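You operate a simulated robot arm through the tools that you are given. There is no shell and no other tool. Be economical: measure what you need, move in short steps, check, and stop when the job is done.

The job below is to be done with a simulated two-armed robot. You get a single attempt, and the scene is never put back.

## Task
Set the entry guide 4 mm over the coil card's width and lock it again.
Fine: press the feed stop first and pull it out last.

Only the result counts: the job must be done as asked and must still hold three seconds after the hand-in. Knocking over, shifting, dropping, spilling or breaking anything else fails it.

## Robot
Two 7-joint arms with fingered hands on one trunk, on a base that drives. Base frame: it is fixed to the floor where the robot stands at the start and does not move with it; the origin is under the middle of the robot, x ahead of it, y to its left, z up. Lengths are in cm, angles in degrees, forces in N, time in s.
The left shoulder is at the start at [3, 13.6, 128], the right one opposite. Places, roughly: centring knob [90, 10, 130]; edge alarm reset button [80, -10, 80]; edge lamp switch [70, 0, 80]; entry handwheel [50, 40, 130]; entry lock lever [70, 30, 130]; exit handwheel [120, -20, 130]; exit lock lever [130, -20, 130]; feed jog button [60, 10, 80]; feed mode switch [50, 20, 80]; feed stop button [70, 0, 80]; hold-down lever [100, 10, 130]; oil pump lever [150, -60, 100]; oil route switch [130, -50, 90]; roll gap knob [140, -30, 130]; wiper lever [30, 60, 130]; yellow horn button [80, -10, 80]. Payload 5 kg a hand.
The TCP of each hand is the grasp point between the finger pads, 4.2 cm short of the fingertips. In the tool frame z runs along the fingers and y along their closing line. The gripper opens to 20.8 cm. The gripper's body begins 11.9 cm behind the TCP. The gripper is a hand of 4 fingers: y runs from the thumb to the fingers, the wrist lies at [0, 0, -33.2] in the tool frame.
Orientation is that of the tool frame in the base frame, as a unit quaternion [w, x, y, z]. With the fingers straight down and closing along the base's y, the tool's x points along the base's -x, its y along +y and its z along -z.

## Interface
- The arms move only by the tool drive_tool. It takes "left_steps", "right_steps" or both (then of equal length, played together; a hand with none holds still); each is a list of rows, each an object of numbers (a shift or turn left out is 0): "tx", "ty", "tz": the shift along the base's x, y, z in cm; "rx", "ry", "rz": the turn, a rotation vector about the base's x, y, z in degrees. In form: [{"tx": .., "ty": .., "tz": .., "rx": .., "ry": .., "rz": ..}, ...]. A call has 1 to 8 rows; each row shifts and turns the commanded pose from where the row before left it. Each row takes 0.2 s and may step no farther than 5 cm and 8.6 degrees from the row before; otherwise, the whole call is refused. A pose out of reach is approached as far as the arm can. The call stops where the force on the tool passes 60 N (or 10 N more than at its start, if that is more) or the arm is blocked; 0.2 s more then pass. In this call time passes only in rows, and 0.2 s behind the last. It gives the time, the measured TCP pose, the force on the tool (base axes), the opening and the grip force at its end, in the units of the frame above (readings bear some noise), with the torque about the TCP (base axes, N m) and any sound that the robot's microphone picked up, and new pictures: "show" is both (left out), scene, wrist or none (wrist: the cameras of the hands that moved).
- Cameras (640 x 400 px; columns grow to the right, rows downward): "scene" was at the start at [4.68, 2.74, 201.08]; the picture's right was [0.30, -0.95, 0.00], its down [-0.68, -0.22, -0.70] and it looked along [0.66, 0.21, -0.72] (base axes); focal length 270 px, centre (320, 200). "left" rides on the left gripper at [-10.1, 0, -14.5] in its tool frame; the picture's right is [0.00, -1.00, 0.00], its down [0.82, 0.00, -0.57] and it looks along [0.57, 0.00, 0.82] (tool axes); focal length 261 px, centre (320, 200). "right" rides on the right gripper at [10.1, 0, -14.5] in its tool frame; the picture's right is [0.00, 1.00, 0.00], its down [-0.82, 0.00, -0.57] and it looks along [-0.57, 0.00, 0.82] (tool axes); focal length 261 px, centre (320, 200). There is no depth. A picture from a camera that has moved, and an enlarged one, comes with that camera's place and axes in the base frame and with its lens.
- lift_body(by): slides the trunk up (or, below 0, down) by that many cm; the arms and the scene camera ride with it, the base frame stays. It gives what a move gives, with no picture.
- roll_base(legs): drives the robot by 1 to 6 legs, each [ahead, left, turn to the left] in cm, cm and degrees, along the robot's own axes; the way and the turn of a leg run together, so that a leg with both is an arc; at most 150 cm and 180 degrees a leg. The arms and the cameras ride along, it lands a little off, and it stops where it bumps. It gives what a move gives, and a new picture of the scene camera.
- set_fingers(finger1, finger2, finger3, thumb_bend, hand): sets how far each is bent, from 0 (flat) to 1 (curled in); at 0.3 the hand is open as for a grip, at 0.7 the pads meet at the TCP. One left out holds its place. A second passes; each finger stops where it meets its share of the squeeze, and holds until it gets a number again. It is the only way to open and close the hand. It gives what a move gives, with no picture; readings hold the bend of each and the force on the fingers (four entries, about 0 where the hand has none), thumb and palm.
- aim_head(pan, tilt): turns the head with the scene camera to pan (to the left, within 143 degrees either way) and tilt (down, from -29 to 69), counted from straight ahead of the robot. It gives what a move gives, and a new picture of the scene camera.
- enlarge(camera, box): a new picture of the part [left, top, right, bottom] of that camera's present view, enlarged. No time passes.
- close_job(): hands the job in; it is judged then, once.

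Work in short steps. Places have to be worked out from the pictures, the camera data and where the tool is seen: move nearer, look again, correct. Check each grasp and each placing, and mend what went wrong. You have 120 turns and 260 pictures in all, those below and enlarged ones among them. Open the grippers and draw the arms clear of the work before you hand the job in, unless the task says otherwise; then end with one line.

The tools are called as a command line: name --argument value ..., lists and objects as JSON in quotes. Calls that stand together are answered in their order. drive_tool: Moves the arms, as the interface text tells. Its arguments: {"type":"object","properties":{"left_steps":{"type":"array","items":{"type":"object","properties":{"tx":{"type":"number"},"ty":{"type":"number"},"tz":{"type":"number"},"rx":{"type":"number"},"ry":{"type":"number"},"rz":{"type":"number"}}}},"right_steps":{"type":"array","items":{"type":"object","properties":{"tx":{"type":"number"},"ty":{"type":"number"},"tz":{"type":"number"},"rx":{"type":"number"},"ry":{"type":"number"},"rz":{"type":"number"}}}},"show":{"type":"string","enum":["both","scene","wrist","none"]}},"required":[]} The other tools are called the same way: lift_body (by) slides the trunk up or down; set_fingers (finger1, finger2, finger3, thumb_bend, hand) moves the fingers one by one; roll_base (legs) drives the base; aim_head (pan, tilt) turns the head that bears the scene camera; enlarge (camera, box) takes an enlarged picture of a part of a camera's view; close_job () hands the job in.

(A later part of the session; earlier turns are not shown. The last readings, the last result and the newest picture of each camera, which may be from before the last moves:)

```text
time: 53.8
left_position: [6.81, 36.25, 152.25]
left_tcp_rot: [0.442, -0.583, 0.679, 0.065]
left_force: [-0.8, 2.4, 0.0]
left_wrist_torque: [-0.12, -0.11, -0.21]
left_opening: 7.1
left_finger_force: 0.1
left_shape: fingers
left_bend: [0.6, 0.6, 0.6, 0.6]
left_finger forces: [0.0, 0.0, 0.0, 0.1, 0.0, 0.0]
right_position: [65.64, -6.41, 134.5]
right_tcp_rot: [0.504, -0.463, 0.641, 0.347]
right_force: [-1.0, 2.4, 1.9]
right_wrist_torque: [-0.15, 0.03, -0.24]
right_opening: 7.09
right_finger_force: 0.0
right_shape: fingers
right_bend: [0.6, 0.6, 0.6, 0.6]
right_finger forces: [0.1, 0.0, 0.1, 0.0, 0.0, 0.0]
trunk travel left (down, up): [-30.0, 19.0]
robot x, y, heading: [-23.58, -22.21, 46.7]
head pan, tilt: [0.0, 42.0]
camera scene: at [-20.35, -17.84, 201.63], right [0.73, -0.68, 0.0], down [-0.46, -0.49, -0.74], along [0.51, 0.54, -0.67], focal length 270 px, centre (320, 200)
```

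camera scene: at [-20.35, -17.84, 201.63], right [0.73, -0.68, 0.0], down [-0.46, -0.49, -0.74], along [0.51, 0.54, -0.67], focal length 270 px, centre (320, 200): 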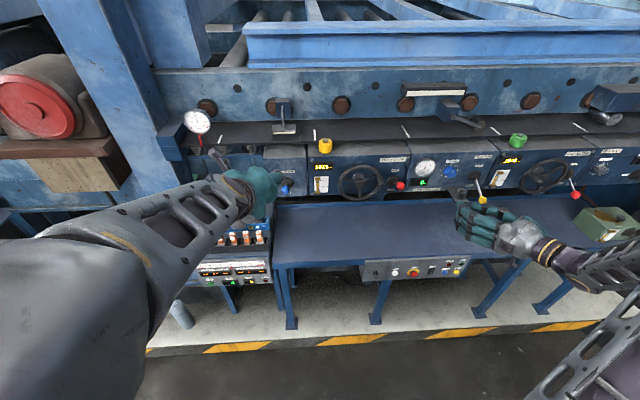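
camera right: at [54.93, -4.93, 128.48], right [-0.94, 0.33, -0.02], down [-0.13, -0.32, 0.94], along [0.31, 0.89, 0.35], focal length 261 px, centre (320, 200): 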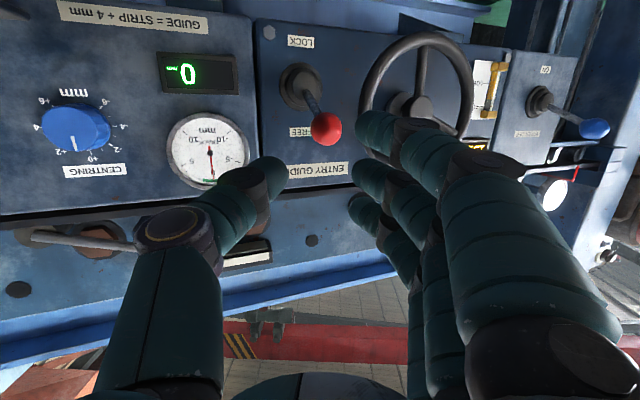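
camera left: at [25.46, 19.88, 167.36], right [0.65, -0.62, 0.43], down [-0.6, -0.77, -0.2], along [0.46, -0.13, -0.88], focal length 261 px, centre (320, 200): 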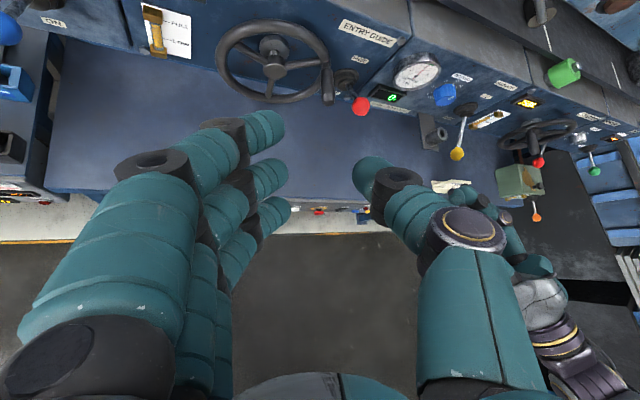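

View is clear again. I bring the right hand to a standoff in front of the wheel's crank handle.

drive_tool --right_steps '[{"tx": -2.74, "ty": 3.2, "tz": 0.7}, {"tx": -2.74, "ty": 3.2, "tz": 0.7}, {"tx": -2.74, "ty": 3.2, "tz": 0.7}, {"tx": -2.74, "ty": 3.2, "tz": 0.7}, {"tx": -2.74, "ty": 3.2, "tz": 0.7}]' --show "wrist"

enlarge --camera "scene" --box '[310, 140, 438, 220]'

```text
time: 55.0
left_position: [6.75, 36.54, 151.96]
left_tcp_rot: [0.44, -0.586, 0.678, 0.064]
left_force: [-0.7, 0.5, 0.9]
left_wrist_torque: [0.01, -0.06, -0.09]
left_opening: 7.13
left_finger_force: 0.1
left_shape: fingers
left_bend: [0.6, 0.6, 0.6, 0.6]
left_finger forces: [0.1, 0.1, 0.0, 0.0, 0.0, 0.0]
right_position: [52.12, 9.39, 137.72]
right_tcp_rot: [0.503, -0.464, 0.642, 0.346]
right_force: [-0.7, 0.0, 0.7]
right_wrist_torque: [0.02, 0.02, 0.0]
right_opening: 7.1
right_finger_force: 0.1
right_shape: fingers
right_bend: [0.6, 0.6, 0.6, 0.6]
right_finger forces: [0.1, 0.1, 0.0, 0.1, 0.0, 0.0]
trunk travel left (down, up): [-30.0, 19.0]
robot x, y, heading: [-23.62, -22.38, 46.8]
head pan, tilt: [0.0, 42.0]
camera right: at [46.74, -6.24, 131.67], right [-0.94, 0.33, -0.02], down [-0.13, -0.32, 0.94], along [0.31, 0.89, 0.34], focal length 261 px, centre (320, 200)
```

right: 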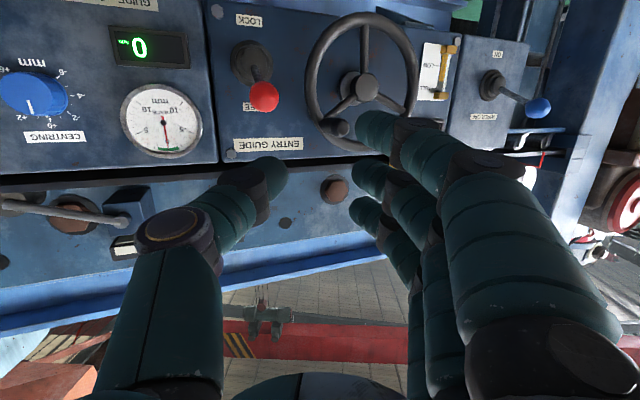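

```text
5.00 times, centred on (374, 180) of scene
camera zoom: at [-20.2, -17.85, 201.63], right [0.73, -0.69, 0.0], down [-0.46, -0.49, -0.74], along [0.51, 0.54, -0.67], focal length 1352 px, centre (50, 300)
```

zoom: 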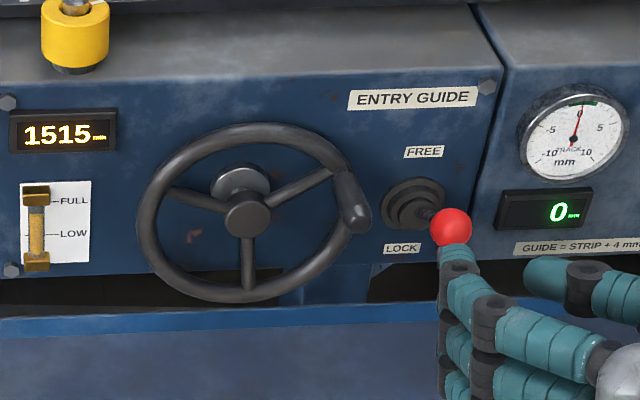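

Handle tip ≈ [56.2, 27.2, 134], hub ≈ [54.5, 36.7, 129.2], crank radius ≈ 8.8 at about 33° above right. I go to 8 cm short of it with a slightly smaller yaw.

drive_tool --right_steps '[{"tx": 0.33, "ty": 4.03, "tz": -0.57, "rz": -3.4}, {"tx": 0.33, "ty": 4.03, "tz": -0.57, "rz": -3.4}, {"tx": 0.33, "ty": 4.03, "tz": -0.57, "rz": -3.4}]' --show "wrist"

enlarge --camera "scene" --box '[310, 140, 438, 220]'

```text
time: 55.8
left_position: [6.8, 36.55, 151.88]
left_tcp_rot: [0.44, -0.586, 0.677, 0.064]
left_force: [-0.4, 1.1, -0.7]
left_wrist_torque: [-0.08, -0.03, -0.14]
left_opening: 7.09
left_finger_force: 0.1
left_shape: fingers
left_bend: [0.6, 0.6, 0.6, 0.6]
left_finger forces: [0.0, 0.0, 0.0, 0.0, 0.0, 0.0]
right_position: [53.41, 21.71, 135.76]
right_tcp_rot: [0.532, -0.404, 0.682, 0.299]
right_force: [0.6, 0.3, -0.4]
right_wrist_torque: [0.03, 0.01, 0.1]
right_opening: 7.1
right_finger_force: 0.0
right_shape: fingers
right_bend: [0.6, 0.6, 0.6, 0.6]
right_finger forces: [0.0, 0.0, 0.1, 0.0, 0.1, 0.1]
trunk travel left (down, up): [-30.0, 19.0]
robot x, y, heading: [-23.66, -22.15, 46.6]
head pan, tilt: [0.0, 42.0]
camera right: at [45.24, 7.24, 129.76], right [-0.87, 0.5, -0.02], down [-0.18, -0.29, 0.94], along [0.46, 0.82, 0.34], focal length 261 px, centre (320, 200)
```

right: 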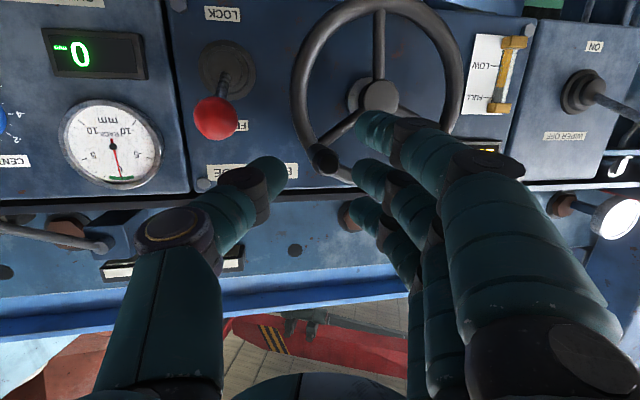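

```text
5.00 times, centred on (374, 180) of scene
camera zoom: at [-20.08, -17.74, 201.62], right [0.73, -0.69, 0.0], down [-0.46, -0.49, -0.74], along [0.51, 0.54, -0.67], focal length 1352 px, centre (50, 300)
```

zoom: 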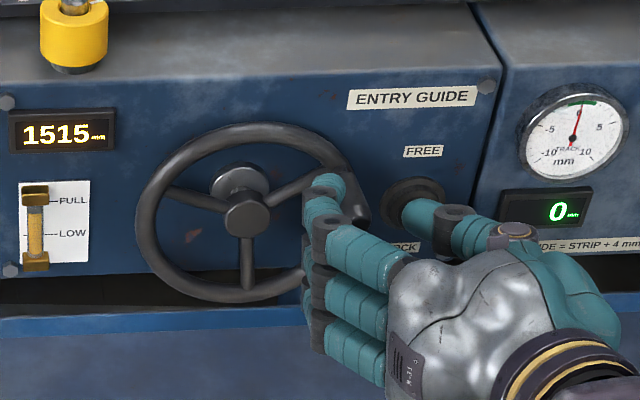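

The handle is right on the tool axis. I advance onto it.

drive_tool --right_steps '[{"tx": 1.2, "ty": 2.17, "tz": -0.55}, {"tx": 1.2, "ty": 2.17, "tz": -0.55}, {"tx": 1.0, "ty": 1.9, "tz": -0.5}]' --show "wrist"

enlarge --camera "scene" --box '[310, 140, 438, 220]'

```text
time: 56.6
left_position: [6.39, 35.78, 152.16]
left_tcp_rot: [0.443, -0.584, 0.677, 0.065]
left_force: [-0.3, 0.6, 0.3]
left_wrist_torque: [0.02, -0.04, -0.02]
left_opening: 7.1
left_finger_force: 0.0
left_shape: fingers
left_bend: [0.6, 0.6, 0.6, 0.6]
left_finger forces: [0.0, 0.0, 0.0, 0.0, 0.1, 0.0]
right_position: [56.21, 27.37, 134.34]
right_tcp_rot: [0.531, -0.405, 0.681, 0.3]
right_force: [-17.6, -22.4, 3.8]
right_wrist_torque: [1.0, -0.49, 1.51]
right_opening: 7.09
right_finger_force: 13.8
right_shape: fingers
right_bend: [0.6, 0.6, 0.59, 0.6]
right_finger forces: [0.0, 0.1, 29.1, 0.0, 0.0, 0.0]
trunk travel left (down, up): [-30.0, 19.0]
robot x, y, heading: [-23.89, -22.25, 46.7]
head pan, tilt: [0.0, 42.0]
camera right: at [48.15, 12.82, 128.28], right [-0.87, 0.49, -0.02], down [-0.19, -0.29, 0.94], along [0.46, 0.82, 0.35], focal length 261 px, centre (320, 200)
```

right: 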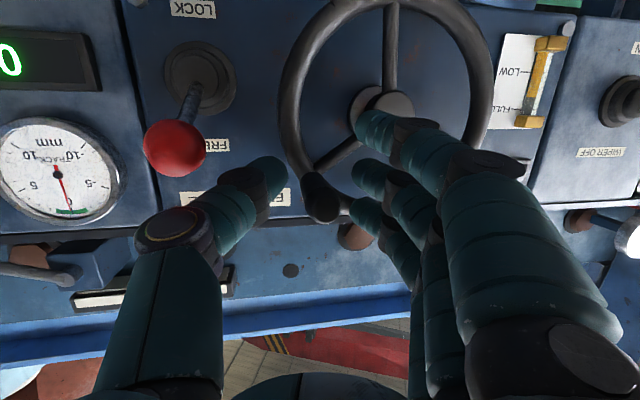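

```text
5.00 times, centred on (374, 180) of scene
camera zoom: at [-20.53, -18.56, 201.65], right [0.73, -0.69, 0.0], down [-0.46, -0.49, -0.75], along [0.51, 0.54, -0.67], focal length 1352 px, centre (50, 300)
```

zoom: 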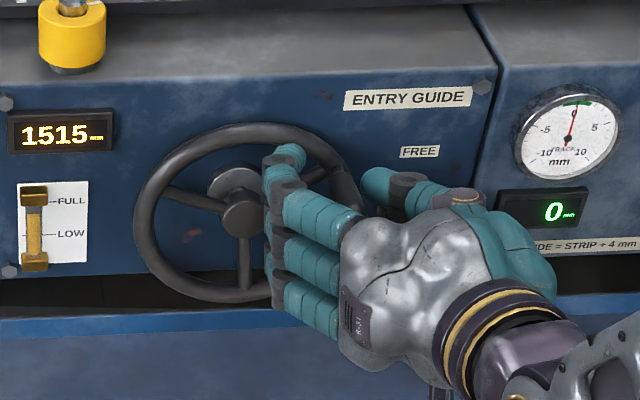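

Finger3 touches the wheel hub (29 N). I back out 1 cm; fingertips still overlap ~3 cm of the handle; then close.

drive_tool --right_steps '[{"tx": -0.5, "ty": -0.85, "tz": 0.2}]' --show "none"

set_fingers --hand "right" --finger1 0.72 --finger2 0.72 --finger3 0.72 --thumb_bend 0.72

enlarge --camera "right" --box '[0, 0, 640, 400]'

enlarge --camera "scene" --box '[310, 140, 438, 220]'

```text
time: 57.0
left_position: [6.76, 36.55, 152.09]
left_tcp_rot: [0.441, -0.586, 0.677, 0.065]
left_force: [0.9, 0.5, 0.4]
left_wrist_torque: [0.01, 0.0, -0.01]
left_opening: 7.09
left_finger_force: 0.1
left_shape: fingers
left_bend: [0.6, 0.6, 0.6, 0.6]
left_finger forces: [0.0, 0.1, 0.0, 0.0, 0.1, 0.0]
right_position: [55.98, 27.26, 134.49]
right_tcp_rot: [0.532, -0.404, 0.681, 0.301]
right_force: [-0.6, 0.4, 0.6]
right_wrist_torque: [0.02, 0.0, -0.02]
right_opening: 7.09
right_finger_force: 0.1
right_shape: fingers
right_bend: [0.6, 0.6, 0.6, 0.6]
right_finger forces: [0.0, 0.0, 0.0, 0.0, 0.1, 0.0]
trunk travel left (down, up): [-30.0, 19.0]
robot x, y, heading: [-23.57, -22.29, 46.9]
head pan, tilt: [0.0, 42.0]
```

```text
time: 58.0
left_position: [6.84, 36.33, 151.96]
left_tcp_rot: [0.441, -0.585, 0.678, 0.065]
left_force: [-0.4, -0.2, 0.3]
left_wrist_torque: [-0.01, -0.03, -0.03]
left_opening: 7.11
left_finger_force: 0.1
left_shape: fingers
left_bend: [0.6, 0.6, 0.6, 0.6]
left_finger forces: [0.0, 0.0, 0.0, 0.0, 0.1, 0.0]
right_position: [56.21, 26.96, 134.41]
right_tcp_rot: [0.532, -0.404, 0.681, 0.301]
right_force: [12.9, 1.6, 4.9]
right_wrist_torque: [0.12, -0.15, -0.33]
right_opening: 3.38
right_finger_force: 9.7
right_shape: fingers
right_bend: [0.72, 0.67, 0.72, 0.68]
right_finger forces: [0.0, 5.6, 0.0, 0.0, 13.7, 0.1]
trunk travel left (down, up): [-30.0, 19.0]
robot x, y, heading: [-23.77, -22.13, 46.8]
head pan, tilt: [0.0, 42.0]
```

```text
1.00 times, centred on (320, 200) of right (not enlarged: the box is as wide or as high as the picture)
camera zoom: at [48.04, 12.48, 128.37], right [-0.87, 0.49, -0.02], down [-0.18, -0.29, 0.94], along [0.46, 0.82, 0.35], focal length 261 px, centre (320, 200)
```

zoom: 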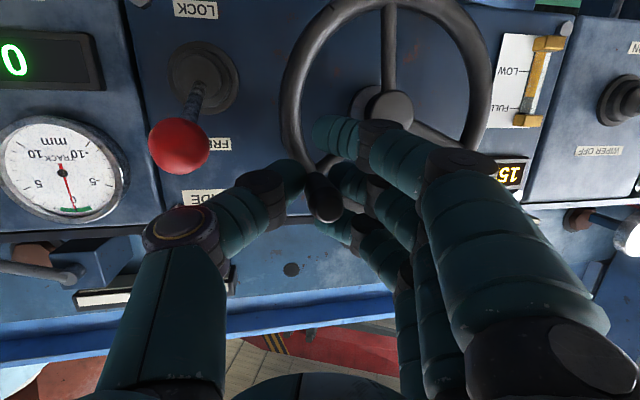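

```text
5.00 times, centred on (374, 180) of scene
camera zoom: at [-19.94, -18.0, 201.63], right [0.73, -0.69, 0.0], down [-0.46, -0.49, -0.74], along [0.51, 0.54, -0.67], focal length 1352 px, centre (50, 300)
```

zoom: 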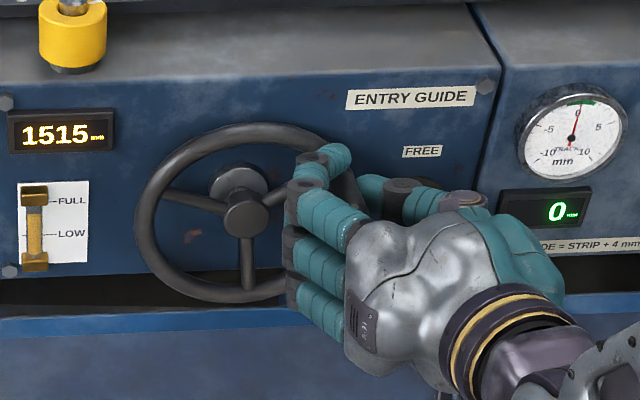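

The handle is caged and gripped. I try a small counter-clockwise turn (16°) and read the display.

drive_tool --right_steps '[{"tx": -0.57, "ty": 0.48, "tz": 0.98}, {"tx": -0.67, "ty": 0.56, "tz": 0.87}]' --show "none"

enlarge --camera "scene" --box '[310, 140, 438, 220]'

```text
time: 58.6
left_position: [6.69, 36.47, 151.94]
left_tcp_rot: [0.442, -0.585, 0.677, 0.065]
left_force: [-0.6, 0.9, -0.6]
left_wrist_torque: [-0.04, -0.04, -0.04]
left_opening: 7.12
left_finger_force: 0.1
left_shape: fingers
left_bend: [0.6, 0.6, 0.6, 0.6]
left_finger forces: [0.0, 0.0, 0.0, 0.0, 0.0, 0.0]
right_position: [54.68, 28.27, 136.34]
right_tcp_rot: [0.531, -0.406, 0.68, 0.301]
right_force: [1.9, 2.4, -2.5]
right_wrist_torque: [-0.12, -0.04, 0.0]
right_opening: 3.13
right_finger_force: 8.6
right_shape: fingers
right_bend: [0.72, 0.66, 0.72, 0.69]
right_finger forces: [0.0, 9.8, 0.1, 0.0, 7.7, 0.0]
trunk travel left (down, up): [-30.0, 19.0]
robot x, y, heading: [-23.81, -22.34, 46.8]
head pan, tilt: [0.0, 42.0]
```

```text
5.00 times, centred on (374, 180) of scene
camera zoom: at [-20.13, -17.87, 201.62], right [0.73, -0.68, 0.0], down [-0.46, -0.49, -0.74], along [0.51, 0.54, -0.67], focal length 1352 px, centre (50, 300)
```

zoom: 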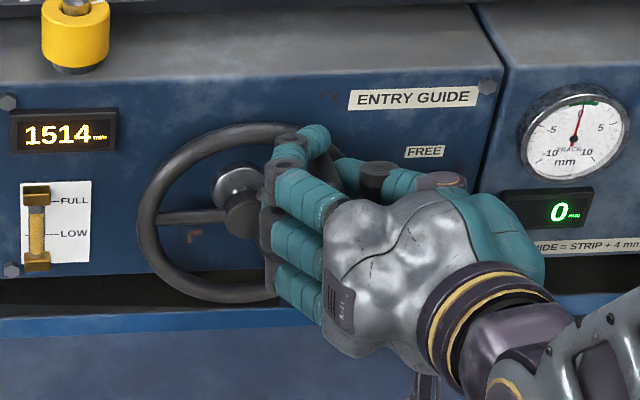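

Counter-clockwise lowers the reading: 1514. I continue 40° CCW and read again.

drive_tool --right_steps '[{"tx": -0.75, "ty": 0.63, "tz": 0.74}, {"tx": -0.82, "ty": 0.69, "tz": 0.6}, {"tx": -0.88, "ty": 0.74, "tz": 0.44}, {"tx": -0.91, "ty": 0.77, "tz": 0.27}, {"tx": -0.94, "ty": 0.79, "tz": 0.11}]' --show "none"

enlarge --camera "scene" --box '[310, 140, 438, 220]'

```text
time: 59.8
left_position: [6.74, 36.3, 152.01]
left_tcp_rot: [0.441, -0.584, 0.678, 0.064]
left_force: [-1.4, -1.3, -0.2]
left_wrist_torque: [0.01, -0.06, -0.08]
left_opening: 7.11
left_finger_force: 0.1
left_shape: fingers
left_bend: [0.6, 0.6, 0.6, 0.6]
left_finger forces: [0.0, 0.0, 0.0, 0.0, 0.0, 0.0]
right_position: [50.64, 31.79, 139.85]
right_tcp_rot: [0.537, -0.403, 0.676, 0.303]
right_force: [4.6, 1.5, 6.0]
right_wrist_torque: [0.11, -0.23, -0.18]
right_opening: 3.04
right_finger_force: 9.1
right_shape: fingers
right_bend: [0.72, 0.66, 0.72, 0.69]
right_finger forces: [0.3, 7.6, 0.0, 0.1, 11.0, 0.1]
trunk travel left (down, up): [-30.0, 19.0]
robot x, y, heading: [-23.94, -21.95, 46.8]
head pan, tilt: [0.0, 42.0]
```

```text
5.00 times, centred on (374, 180) of scene
camera zoom: at [-20.21, -18.03, 201.68], right [0.73, -0.69, 0.0], down [-0.46, -0.49, -0.74], along [0.51, 0.54, -0.67], focal length 1352 px, centre (50, 300)
```

zoom: 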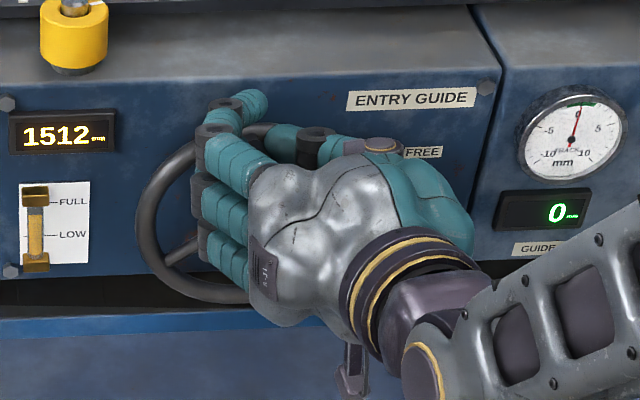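

1512 after ~56°. I continue another 40°.

drive_tool --right_steps '[{"tx": -0.93, "ty": 0.78, "tz": -0.07}, {"tx": -0.93, "ty": 0.78, "tz": -0.23}, {"tx": -0.89, "ty": 0.75, "tz": -0.4}, {"tx": -0.83, "ty": 0.7, "tz": -0.56}, {"tx": -0.77, "ty": 0.65, "tz": -0.7}]' --show "wrist"

enlarge --camera "scene" --box '[310, 140, 438, 220]'

```text
time: 61.0
left_position: [6.74, 36.34, 152.0]
left_tcp_rot: [0.441, -0.585, 0.678, 0.065]
left_force: [0.1, 0.1, 0.3]
left_wrist_torque: [-0.04, -0.01, -0.02]
left_opening: 7.12
left_finger_force: 0.2
left_shape: fingers
left_bend: [0.6, 0.6, 0.6, 0.6]
left_finger forces: [0.0, 0.1, 0.0, 0.1, 0.0, 0.0]
right_position: [46.18, 35.21, 136.61]
right_tcp_rot: [0.531, -0.404, 0.682, 0.299]
right_force: [0.4, 5.7, 6.2]
right_wrist_torque: [0.14, -0.16, 0.05]
right_opening: 2.98
right_finger_force: 9.4
right_shape: fingers
right_bend: [0.72, 0.65, 0.72, 0.69]
right_finger forces: [0.0, 8.7, 0.0, 0.0, 10.4, 0.1]
trunk travel left (down, up): [-30.0, 19.0]
robot x, y, heading: [-23.66, -22.18, 46.6]
head pan, tilt: [0.0, 42.0]
camera right: at [38.0, 20.73, 130.62], right [-0.87, 0.49, -0.02], down [-0.18, -0.29, 0.94], along [0.46, 0.82, 0.34], focal length 261 px, centre (320, 200)
```

right: 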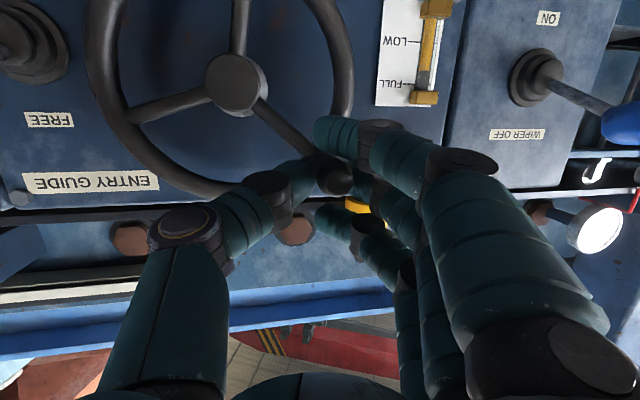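

```text
5.00 times, centred on (374, 180) of scene
camera zoom: at [-20.11, -17.92, 201.61], right [0.73, -0.69, 0.0], down [-0.46, -0.49, -0.74], along [0.51, 0.54, -0.67], focal length 1352 px, centre (50, 300)
```

zoom: 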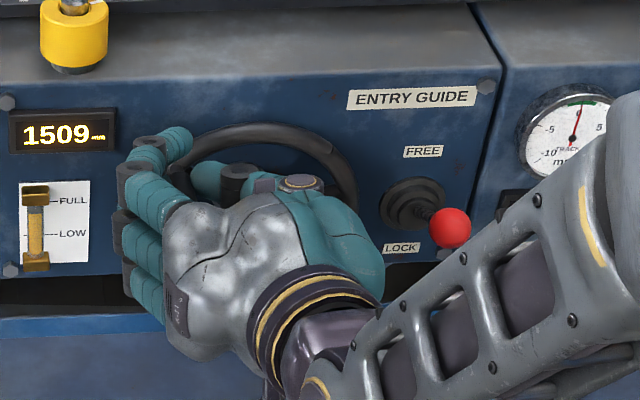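

1509 now. I step 5° further and read.

drive_tool --right_steps '[{"tx": -0.44, "ty": 0.37, "tz": -0.51}]' --show "none"

enlarge --camera "scene" --box '[306, 155, 338, 175]'

```text
time: 61.4
left_position: [6.75, 36.35, 151.99]
left_tcp_rot: [0.441, -0.585, 0.677, 0.065]
left_force: [0.6, 0.7, 0.4]
left_wrist_torque: [-0.04, 0.0, -0.03]
left_opening: 7.12
left_finger_force: 0.1
left_shape: fingers
left_bend: [0.6, 0.6, 0.6, 0.6]
left_finger forces: [0.0, 0.1, 0.0, 0.1, 0.0, 0.0]
right_position: [45.65, 35.5, 136.39]
right_tcp_rot: [0.531, -0.405, 0.681, 0.3]
right_force: [1.0, -1.2, 5.6]
right_wrist_torque: [0.05, -0.18, -0.08]
right_opening: 3.0
right_finger_force: 9.8
right_shape: fingers
right_bend: [0.72, 0.65, 0.72, 0.69]
right_finger forces: [0.0, 7.8, 0.1, 0.0, 12.6, 0.0]
trunk travel left (down, up): [-30.0, 19.0]
robot x, y, heading: [-23.58, -22.1, 46.9]
head pan, tilt: [0.0, 42.0]
```

```text
16.00 times, centred on (322, 165) of scene
camera zoom: at [-20.12, -17.92, 201.62], right [0.73, -0.69, 0.0], down [-0.46, -0.49, -0.74], along [0.51, 0.54, -0.67], focal length 4325 px, centre (288, 760)
```

zoom: 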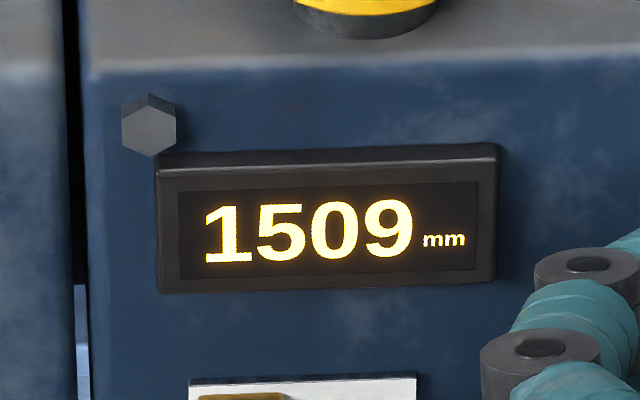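

Still 1509; 5° more.

drive_tool --right_steps '[{"tx": -0.41, "ty": 0.34, "tz": -0.56}]' --show "none"

enlarge --camera "scene" --box '[306, 155, 338, 175]'

```text
time: 61.8
left_position: [6.67, 36.48, 152.05]
left_tcp_rot: [0.441, -0.586, 0.677, 0.065]
left_force: [-0.2, 0.8, -0.2]
left_wrist_torque: [-0.03, -0.05, -0.05]
left_opening: 7.1
left_finger_force: 0.1
left_shape: fingers
left_bend: [0.6, 0.6, 0.6, 0.6]
left_finger forces: [0.1, 0.0, 0.0, 0.0, 0.0, 0.0]
right_position: [45.27, 35.86, 135.59]
right_tcp_rot: [0.531, -0.404, 0.682, 0.299]
right_force: [0.9, -3.3, 1.9]
right_wrist_torque: [-0.05, -0.11, -0.09]
right_opening: 2.99
right_finger_force: 9.9
right_shape: fingers
right_bend: [0.72, 0.65, 0.72, 0.69]
right_finger forces: [0.4, 7.1, 0.0, 0.0, 12.0, 0.0]
trunk travel left (down, up): [-30.0, 19.0]
robot x, y, heading: [-23.69, -22.32, 46.6]
head pan, tilt: [0.0, 42.0]
```

```text
16.00 times, centred on (322, 165) of scene
camera zoom: at [-20.11, -17.92, 201.62], right [0.73, -0.69, 0.0], down [-0.46, -0.49, -0.74], along [0.51, 0.54, -0.67], focal length 4325 px, centre (288, 760)
```

zoom: 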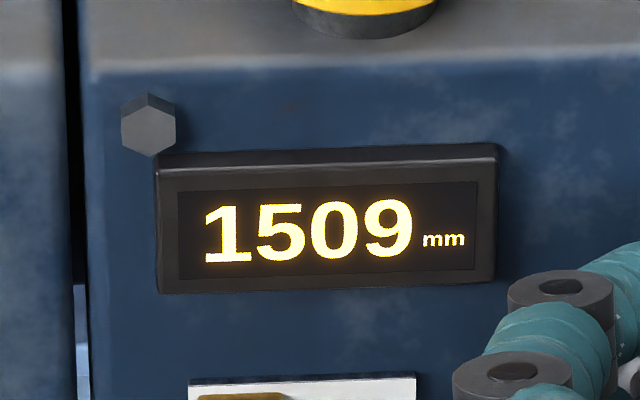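

Another 6°.

drive_tool --right_steps '[{"tx": -0.44, "ty": 0.37, "tz": -0.72}]' --show "none"

enlarge --camera "scene" --box '[306, 155, 338, 175]'

```text
time: 62.2
left_position: [6.88, 36.35, 152.09]
left_tcp_rot: [0.441, -0.585, 0.678, 0.065]
left_force: [-0.2, 1.2, -0.8]
left_wrist_torque: [-0.06, -0.02, -0.07]
left_opening: 7.08
left_finger_force: 0.1
left_shape: fingers
left_bend: [0.6, 0.6, 0.6, 0.6]
left_finger forces: [0.0, 0.0, 0.1, 0.1, 0.0, 0.0]
right_position: [44.88, 36.27, 134.97]
right_tcp_rot: [0.532, -0.404, 0.681, 0.3]
right_force: [2.2, -0.7, 1.8]
right_wrist_torque: [0.03, -0.19, -0.14]
right_opening: 2.98
right_finger_force: 10.0
right_shape: fingers
right_bend: [0.72, 0.66, 0.72, 0.69]
right_finger forces: [2.3, 6.2, 0.1, 0.0, 11.9, 0.1]
trunk travel left (down, up): [-30.0, 19.0]
robot x, y, heading: [-23.86, -22.21, 46.7]
head pan, tilt: [0.0, 42.0]
```

```text
16.00 times, centred on (322, 165) of scene
camera zoom: at [-20.05, -17.87, 201.62], right [0.73, -0.69, 0.0], down [-0.46, -0.49, -0.74], along [0.51, 0.54, -0.67], focal length 4325 px, centre (288, 760)
```

zoom: 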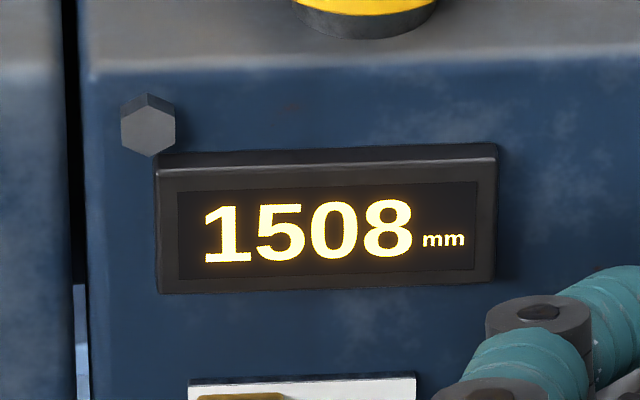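

It has just flipped to 1508; about 8° further puts it mid-range.

drive_tool --right_steps '[{"tx": -0.48, "ty": 0.4, "tz": -1.05}]' --show "wrist"

enlarge --camera "scene" --box '[306, 155, 338, 175]'

```text
time: 62.6
left_position: [6.89, 36.45, 151.94]
left_tcp_rot: [0.441, -0.585, 0.678, 0.064]
left_force: [0.7, -0.1, -0.7]
left_wrist_torque: [-0.05, -0.01, -0.05]
left_opening: 7.11
left_finger_force: 0.1
left_shape: fingers
left_bend: [0.6, 0.6, 0.6, 0.6]
left_finger forces: [0.0, 0.1, 0.0, 0.0, 0.0, 0.0]
right_position: [44.55, 36.59, 133.89]
right_tcp_rot: [0.532, -0.404, 0.681, 0.3]
right_force: [5.0, -1.0, 1.9]
right_wrist_torque: [0.04, -0.35, -0.07]
right_opening: 2.87
right_finger_force: 15.1
right_shape: fingers
right_bend: [0.72, 0.66, 0.72, 0.69]
right_finger forces: [9.3, 6.2, 0.0, 0.0, 14.6, 0.0]
trunk travel left (down, up): [-30.0, 19.0]
robot x, y, heading: [-23.71, -22.21, 46.7]
head pan, tilt: [0.0, 42.0]
camera right: at [36.41, 22.06, 127.76], right [-0.87, 0.49, -0.02], down [-0.18, -0.29, 0.94], along [0.46, 0.82, 0.34], focal length 261 px, centre (320, 200)
```

right: 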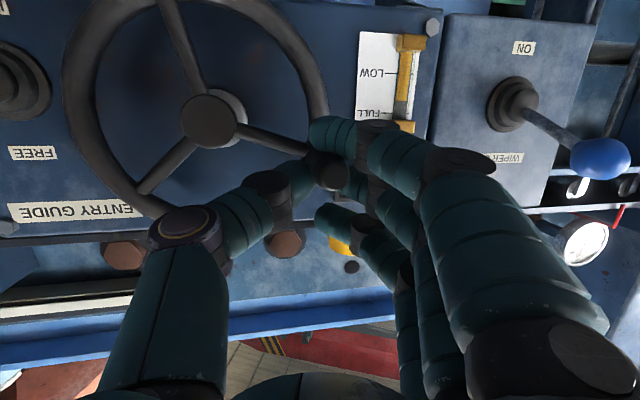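

```text
16.00 times, centred on (322, 165) of scene
camera zoom: at [-20.03, -17.87, 201.62], right [0.73, -0.69, 0.0], down [-0.46, -0.49, -0.74], along [0.51, 0.54, -0.67], focal length 4325 px, centre (288, 760)
```

zoom: 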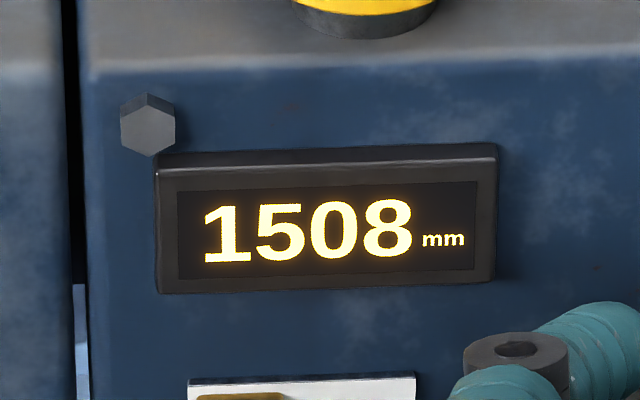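

1508 with some margin. I release gently, retract and re-read.

set_fingers --hand "right" --finger1 0.6 --finger2 0.6 --finger3 0.6 --thumb_bend 0.6

drive_tool --right_steps '[{"tx": -1.3, "ty": -1.6}, {"tx": -2.5, "ty": -3.1}, {"tx": -2.5, "ty": -3.1}]' --show "none"

enlarge --camera "scene" --box '[310, 140, 438, 220]'

```text
time: 63.6
left_position: [6.71, 36.34, 152.01]
left_tcp_rot: [0.441, -0.585, 0.678, 0.064]
left_force: [0.0, 0.4, 0.0]
left_wrist_torque: [0.03, 0.01, -0.03]
left_opening: 7.12
left_finger_force: 0.1
left_shape: fingers
left_bend: [0.6, 0.6, 0.6, 0.6]
left_finger forces: [0.0, 0.0, 0.0, 0.1, 0.0, 0.1]
right_position: [44.49, 36.47, 133.98]
right_tcp_rot: [0.531, -0.405, 0.681, 0.3]
right_force: [-0.8, 0.3, 0.2]
right_wrist_torque: [0.02, 0.01, -0.01]
right_opening: 7.04
right_finger_force: 0.0
right_shape: fingers
right_bend: [0.6, 0.6, 0.6, 0.6]
right_finger forces: [0.1, 0.0, 0.0, 0.1, 0.0, 0.1]
trunk travel left (down, up): [-30.0, 19.0]
robot x, y, heading: [-23.79, -21.67, 47.1]
head pan, tilt: [0.0, 42.0]
```

```text
time: 64.4
left_position: [6.58, 36.29, 152.1]
left_tcp_rot: [0.441, -0.586, 0.677, 0.064]
left_force: [-1.0, -0.5, -1.0]
left_wrist_torque: [0.01, -0.02, -0.02]
left_opening: 7.11
left_finger_force: 0.0
left_shape: fingers
left_bend: [0.6, 0.6, 0.6, 0.6]
left_finger forces: [0.0, 0.1, 0.1, 0.0, 0.1, 0.1]
right_position: [37.94, 28.72, 134.16]
right_tcp_rot: [0.532, -0.405, 0.68, 0.301]
right_force: [-0.9, -0.5, 0.0]
right_wrist_torque: [-0.01, -0.01, 0.02]
right_opening: 7.07
right_finger_force: 0.1
right_shape: fingers
right_bend: [0.6, 0.6, 0.6, 0.6]
right_finger forces: [0.1, 0.0, 0.0, 0.1, 0.0, 0.0]
trunk travel left (down, up): [-30.0, 19.0]
robot x, y, heading: [-23.24, -22.23, 46.8]
head pan, tilt: [0.0, 42.0]
```

```text
5.00 times, centred on (374, 180) of scene
camera zoom: at [-20.22, -18.14, 201.64], right [0.73, -0.68, 0.0], down [-0.46, -0.49, -0.74], along [0.51, 0.54, -0.67], focal length 1352 px, centre (50, 300)
```

zoom: 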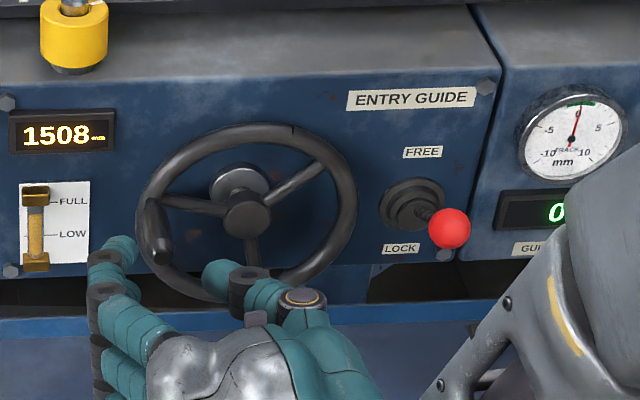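

Display holds 1508. Next I move to a standoff in front of the lever knob at [64.1, 23, 130.8] to lock it.

drive_tool --right_steps '[{"tx": 3.0, "ty": -3.2}, {"tx": 3.5, "ty": -2.3}, {"tx": 3.6, "ty": -2.2}, {"tx": 3.6, "ty": -2.2}, {"tx": 3.7, "ty": -2.1}, {"tx": 3.7, "ty": -2.1, "tz": -0.8}]' --show "wrist"

enlarge --camera "scene" --box '[310, 140, 438, 220]'

```text
time: 65.8
left_position: [7.04, 36.17, 152.01]
left_tcp_rot: [0.441, -0.585, 0.678, 0.065]
left_force: [0.7, -0.1, 0.4]
left_wrist_torque: [0.08, 0.12, 0.15]
left_opening: 7.08
left_finger_force: 0.0
left_shape: fingers
left_bend: [0.6, 0.6, 0.6, 0.6]
left_finger forces: [0.0, 0.0, 0.0, 0.1, 0.0, 0.0]
right_position: [59.19, 14.7, 133.07]
right_tcp_rot: [0.531, -0.404, 0.681, 0.301]
right_force: [0.0, 0.3, -0.8]
right_wrist_torque: [0.01, 0.02, 0.05]
right_opening: 7.08
right_finger_force: 0.1
right_shape: fingers
right_bend: [0.6, 0.6, 0.6, 0.6]
right_finger forces: [0.1, 0.0, 0.1, 0.0, 0.1, 0.0]
trunk travel left (down, up): [-30.0, 19.0]
robot x, y, heading: [-23.59, -21.89, 47.0]
head pan, tilt: [0.0, 42.0]
camera right: at [51.11, 0.14, 127.03], right [-0.87, 0.49, -0.01], down [-0.18, -0.29, 0.94], along [0.46, 0.82, 0.34], focal length 261 px, centre (320, 200)
```

right: 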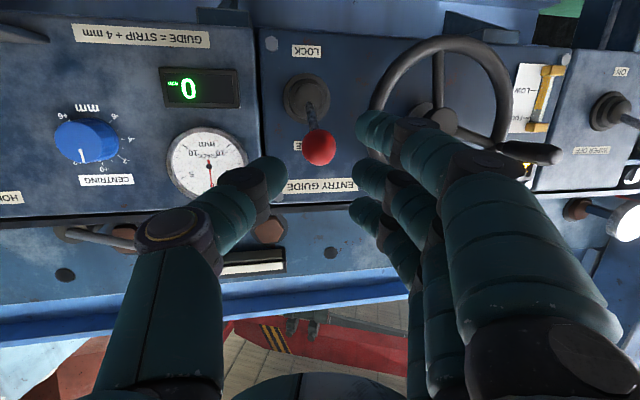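

```text
5.00 times, centred on (374, 180) of scene
camera zoom: at [-19.8, -18.17, 201.62], right [0.73, -0.69, 0.0], down [-0.46, -0.49, -0.74], along [0.51, 0.54, -0.67], focal length 1352 px, centre (50, 300)
```

zoom: 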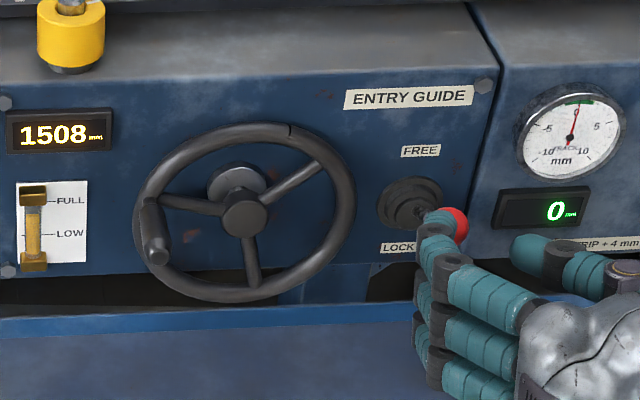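

Knob is exactly on axis. I advance and grip.

drive_tool --right_steps '[{"tx": 1.63, "ty": 2.77, "tz": -0.73}, {"tx": 1.63, "ty": 2.77, "tz": -0.73}, {"tx": 1.63, "ty": 2.77, "tz": -0.73}]' --show "none"

enlarge --camera "right" --box '[0, 0, 640, 400]'

set_fingers --hand "right" --finger1 0.72 --finger2 0.72 --finger3 0.72 --thumb_bend 0.72

```text
time: 66.6
left_position: [6.9, 36.51, 152.0]
left_tcp_rot: [0.44, -0.585, 0.678, 0.064]
left_force: [0.1, 1.7, -0.8]
left_wrist_torque: [-0.07, 0.0, -0.06]
left_opening: 7.09
left_finger_force: 0.1
left_shape: fingers
left_bend: [0.6, 0.6, 0.6, 0.6]
left_finger forces: [0.0, 0.1, 0.0, 0.1, 0.0, 0.1]
right_position: [64.04, 23.24, 130.71]
right_tcp_rot: [0.531, -0.404, 0.681, 0.3]
right_force: [1.6, 0.4, -0.9]
right_wrist_torque: [-0.02, 0.01, 0.04]
right_opening: 7.09
right_finger_force: 0.1
right_shape: fingers
right_bend: [0.6, 0.6, 0.6, 0.6]
right_finger forces: [0.0, 0.1, 0.0, 0.0, 0.1, 0.0]
trunk travel left (down, up): [-30.0, 19.0]
robot x, y, heading: [-24.02, -22.32, 46.7]
head pan, tilt: [0.0, 42.0]
```

```text
1.00 times, centred on (320, 200) of right (not enlarged: the box is as wide or as high as the picture)
camera zoom: at [55.87, 8.74, 124.59], right [-0.87, 0.49, -0.02], down [-0.18, -0.29, 0.94], along [0.46, 0.82, 0.34], focal length 261 px, centre (320, 200)
```

zoom: 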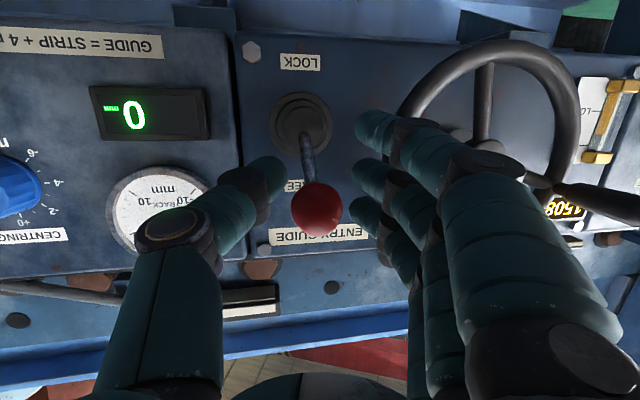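

```text
time: 67.6
left_position: [6.82, 36.33, 152.05]
left_tcp_rot: [0.44, -0.586, 0.677, 0.066]
left_force: [0.3, 1.1, 0.5]
left_wrist_torque: [-0.04, 0.01, 0.0]
left_opening: 7.12
left_finger_force: 0.0
left_shape: fingers
left_bend: [0.6, 0.6, 0.6, 0.6]
left_finger forces: [0.1, 0.0, 0.0, 0.0, 0.0, 0.1]
right_position: [64.14, 23.02, 130.84]
right_tcp_rot: [0.533, -0.403, 0.681, 0.301]
right_force: [10.6, -2.3, 3.6]
right_wrist_torque: [0.05, -0.2, -0.3]
right_opening: 3.16
right_finger_force: 7.8
right_shape: fingers
right_bend: [0.72, 0.71, 0.72, 0.69]
right_finger forces: [0.1, 1.6, 0.0, 0.1, 13.2, 0.1]
trunk travel left (down, up): [-30.0, 19.0]
robot x, y, heading: [-24.07, -22.18, 46.6]
head pan, tilt: [0.0, 42.0]
```

Gripped. I swing it down along the reverse arc.

drive_tool --right_steps '[{"tx": -0.28, "ty": -0.33, "tz": -1.15}, {"tx": -0.2, "ty": -0.25, "tz": -1.15}, {"tx": -0.1, "ty": -0.1, "tz": -1.15}, {"tz": -1.15}, {"tz": -1.15}, {"tx": 0.12, "ty": 0.12, "tz": -1.15}, {"tx": 0.2, "ty": 0.25, "tz": -1.15}, {"tx": 0.35, "ty": 0.4, "tz": -1.3}]' --show "wrist"

enlarge --camera "scene" --box '[310, 140, 438, 220]'

```text
time: 69.4
left_position: [6.74, 36.3, 152.01]
left_tcp_rot: [0.441, -0.585, 0.678, 0.064]
left_force: [-0.3, -0.7, -0.1]
left_wrist_torque: [0.03, 0.02, -0.02]
left_opening: 7.1
left_finger_force: 0.2
left_shape: fingers
left_bend: [0.6, 0.6, 0.6, 0.6]
left_finger forces: [0.0, 0.0, 0.1, 0.0, 0.0, 0.1]
right_position: [64.03, 23.3, 121.16]
right_tcp_rot: [0.53, -0.405, 0.682, 0.3]
right_force: [3.4, -0.7, -2.4]
right_wrist_torque: [-0.02, 0.06, 0.02]
right_opening: 2.87
right_finger_force: 2.1
right_shape: fingers
right_bend: [0.72, 0.72, 0.72, 0.71]
right_finger forces: [0.0, 0.1, 0.5, 0.0, 4.5, 0.1]
trunk travel left (down, up): [-30.0, 19.0]
robot x, y, heading: [-23.71, -21.86, 46.9]
head pan, tilt: [0.0, 42.0]
camera right: at [55.88, 8.75, 115.1], right [-0.87, 0.49, -0.02], down [-0.18, -0.29, 0.94], along [0.46, 0.82, 0.34], focal length 261 px, centre (320, 200)
```

right: 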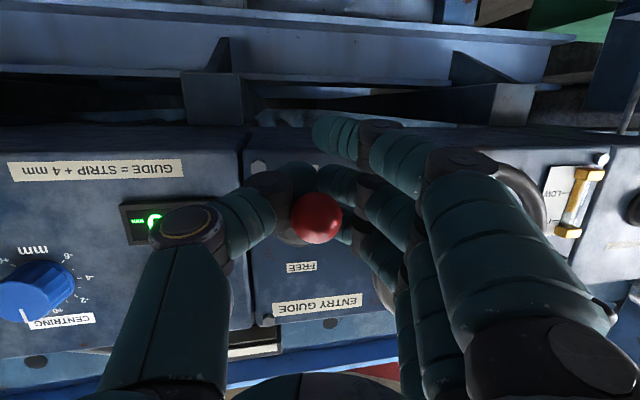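

```text
5.00 times, centred on (374, 180) of scene
camera zoom: at [-20.12, -18.06, 201.61], right [0.73, -0.68, 0.0], down [-0.46, -0.49, -0.74], along [0.51, 0.54, -0.67], focal length 1352 px, centre (50, 300)
```

zoom: 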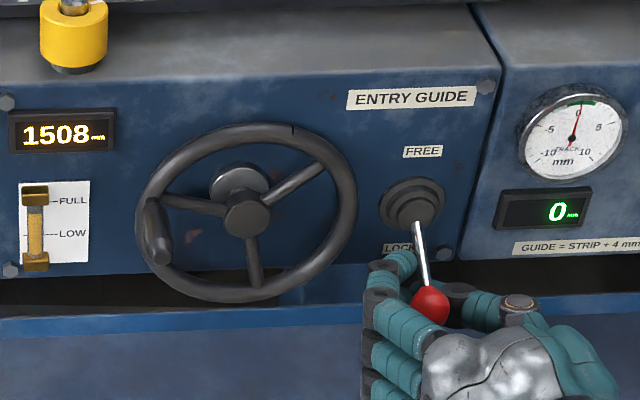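

The lever is down. I push another 1 cm down to ensure it seats, then release and retract.

drive_tool --right_steps '[{"tx": 0.2, "ty": 0.2, "tz": -0.6}, {"tz": -0.6}]' --show "none"

set_fingers --hand "right" --finger1 0.6 --finger2 0.6 --finger3 0.6 --thumb_bend 0.6

drive_tool --right_steps '[{"tx": -2.2, "ty": -3.8, "tz": 0.6}, {"tx": -2.2, "ty": -3.8, "tz": 0.6}, {"tx": -2.2, "ty": -3.8, "tz": 0.6}, {"tx": -2.2, "ty": -3.8, "tz": 0.6}]' --show "wrist"

enlarge --camera "scene" --box '[310, 140, 438, 220]'

```text
time: 70.0
left_position: [6.76, 36.27, 151.95]
left_tcp_rot: [0.441, -0.585, 0.678, 0.064]
left_force: [1.1, 0.5, -0.1]
left_wrist_torque: [-0.02, 0.01, 0.04]
left_opening: 7.09
left_finger_force: 0.0
left_shape: fingers
left_bend: [0.6, 0.6, 0.6, 0.6]
left_finger forces: [0.0, 0.0, 0.0, 0.1, 0.0, 0.1]
right_position: [64.21, 23.49, 120.26]
right_tcp_rot: [0.531, -0.404, 0.681, 0.301]
right_force: [0.9, -0.3, 0.3]
right_wrist_torque: [0.0, -0.03, 0.02]
right_opening: 2.75
right_finger_force: 0.0
right_shape: fingers
right_bend: [0.72, 0.72, 0.72, 0.71]
right_finger forces: [0.0, 0.1, 0.1, 0.0, 0.1, 0.0]
trunk travel left (down, up): [-30.0, 19.0]
robot x, y, heading: [-23.41, -22.21, 46.9]
head pan, tilt: [0.0, 42.0]
```

```text
time: 71.0
left_position: [6.84, 36.33, 151.98]
left_tcp_rot: [0.441, -0.585, 0.678, 0.065]
left_force: [-0.3, -0.9, 0.7]
left_wrist_torque: [-0.02, 0.0, 0.01]
left_opening: 7.13
left_finger_force: 0.1
left_shape: fingers
left_bend: [0.6, 0.6, 0.6, 0.6]
left_finger forces: [0.1, 0.0, 0.0, 0.1, 0.1, 0.0]
right_position: [64.22, 23.46, 120.35]
right_tcp_rot: [0.532, -0.404, 0.681, 0.3]
right_force: [0.9, 0.1, 0.3]
right_wrist_torque: [-0.01, 0.0, 0.0]
right_opening: 7.05
right_finger_force: 0.1
right_shape: fingers
right_bend: [0.6, 0.6, 0.6, 0.6]
right_finger forces: [0.0, 0.0, 0.1, 0.1, 0.0, 0.0]
trunk travel left (down, up): [-30.0, 19.0]
robot x, y, heading: [-23.61, -22.03, 46.9]
head pan, tilt: [0.0, 42.0]
```

```text
time: 72.0
left_position: [6.62, 36.28, 152.17]
left_tcp_rot: [0.442, -0.585, 0.677, 0.065]
left_force: [0.6, -1.3, 0.5]
left_wrist_torque: [0.0, -0.03, 0.05]
left_opening: 7.1
left_finger_force: 0.1
left_shape: fingers
left_bend: [0.6, 0.6, 0.6, 0.6]
left_finger forces: [0.0, 0.0, 0.0, 0.1, 0.0, 0.1]
right_position: [55.41, 8.09, 122.73]
right_tcp_rot: [0.533, -0.404, 0.679, 0.302]
right_force: [-0.9, -0.9, 0.5]
right_wrist_torque: [-0.06, -0.03, -0.06]
right_opening: 7.05
right_finger_force: 0.0
right_shape: fingers
right_bend: [0.6, 0.6, 0.6, 0.6]
right_finger forces: [0.0, 0.0, 0.0, 0.1, 0.0, 0.0]
trunk travel left (down, up): [-30.0, 19.0]
robot x, y, heading: [-23.81, -22.17, 46.6]
head pan, tilt: [0.0, 42.0]
camera right: at [47.39, -6.36, 116.56], right [-0.87, 0.49, -0.02], down [-0.18, -0.29, 0.94], along [0.46, 0.82, 0.35], focal length 261 px, centre (320, 200)
```

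right: 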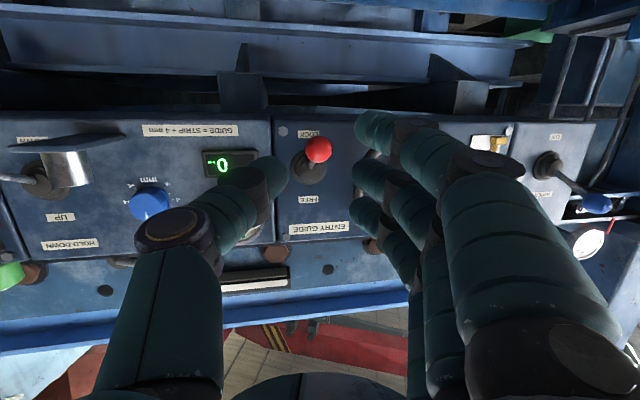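

```text
5.00 times, centred on (374, 180) of scene
camera zoom: at [-20.21, -18.23, 201.64], right [0.73, -0.68, 0.0], down [-0.46, -0.49, -0.74], along [0.51, 0.54, -0.67], focal length 1352 px, centre (50, 300)
```

zoom: 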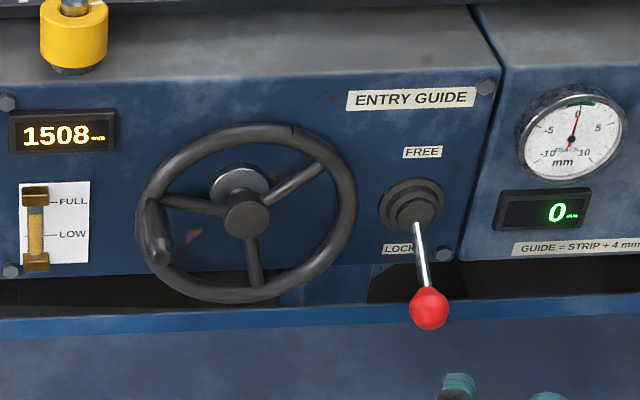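

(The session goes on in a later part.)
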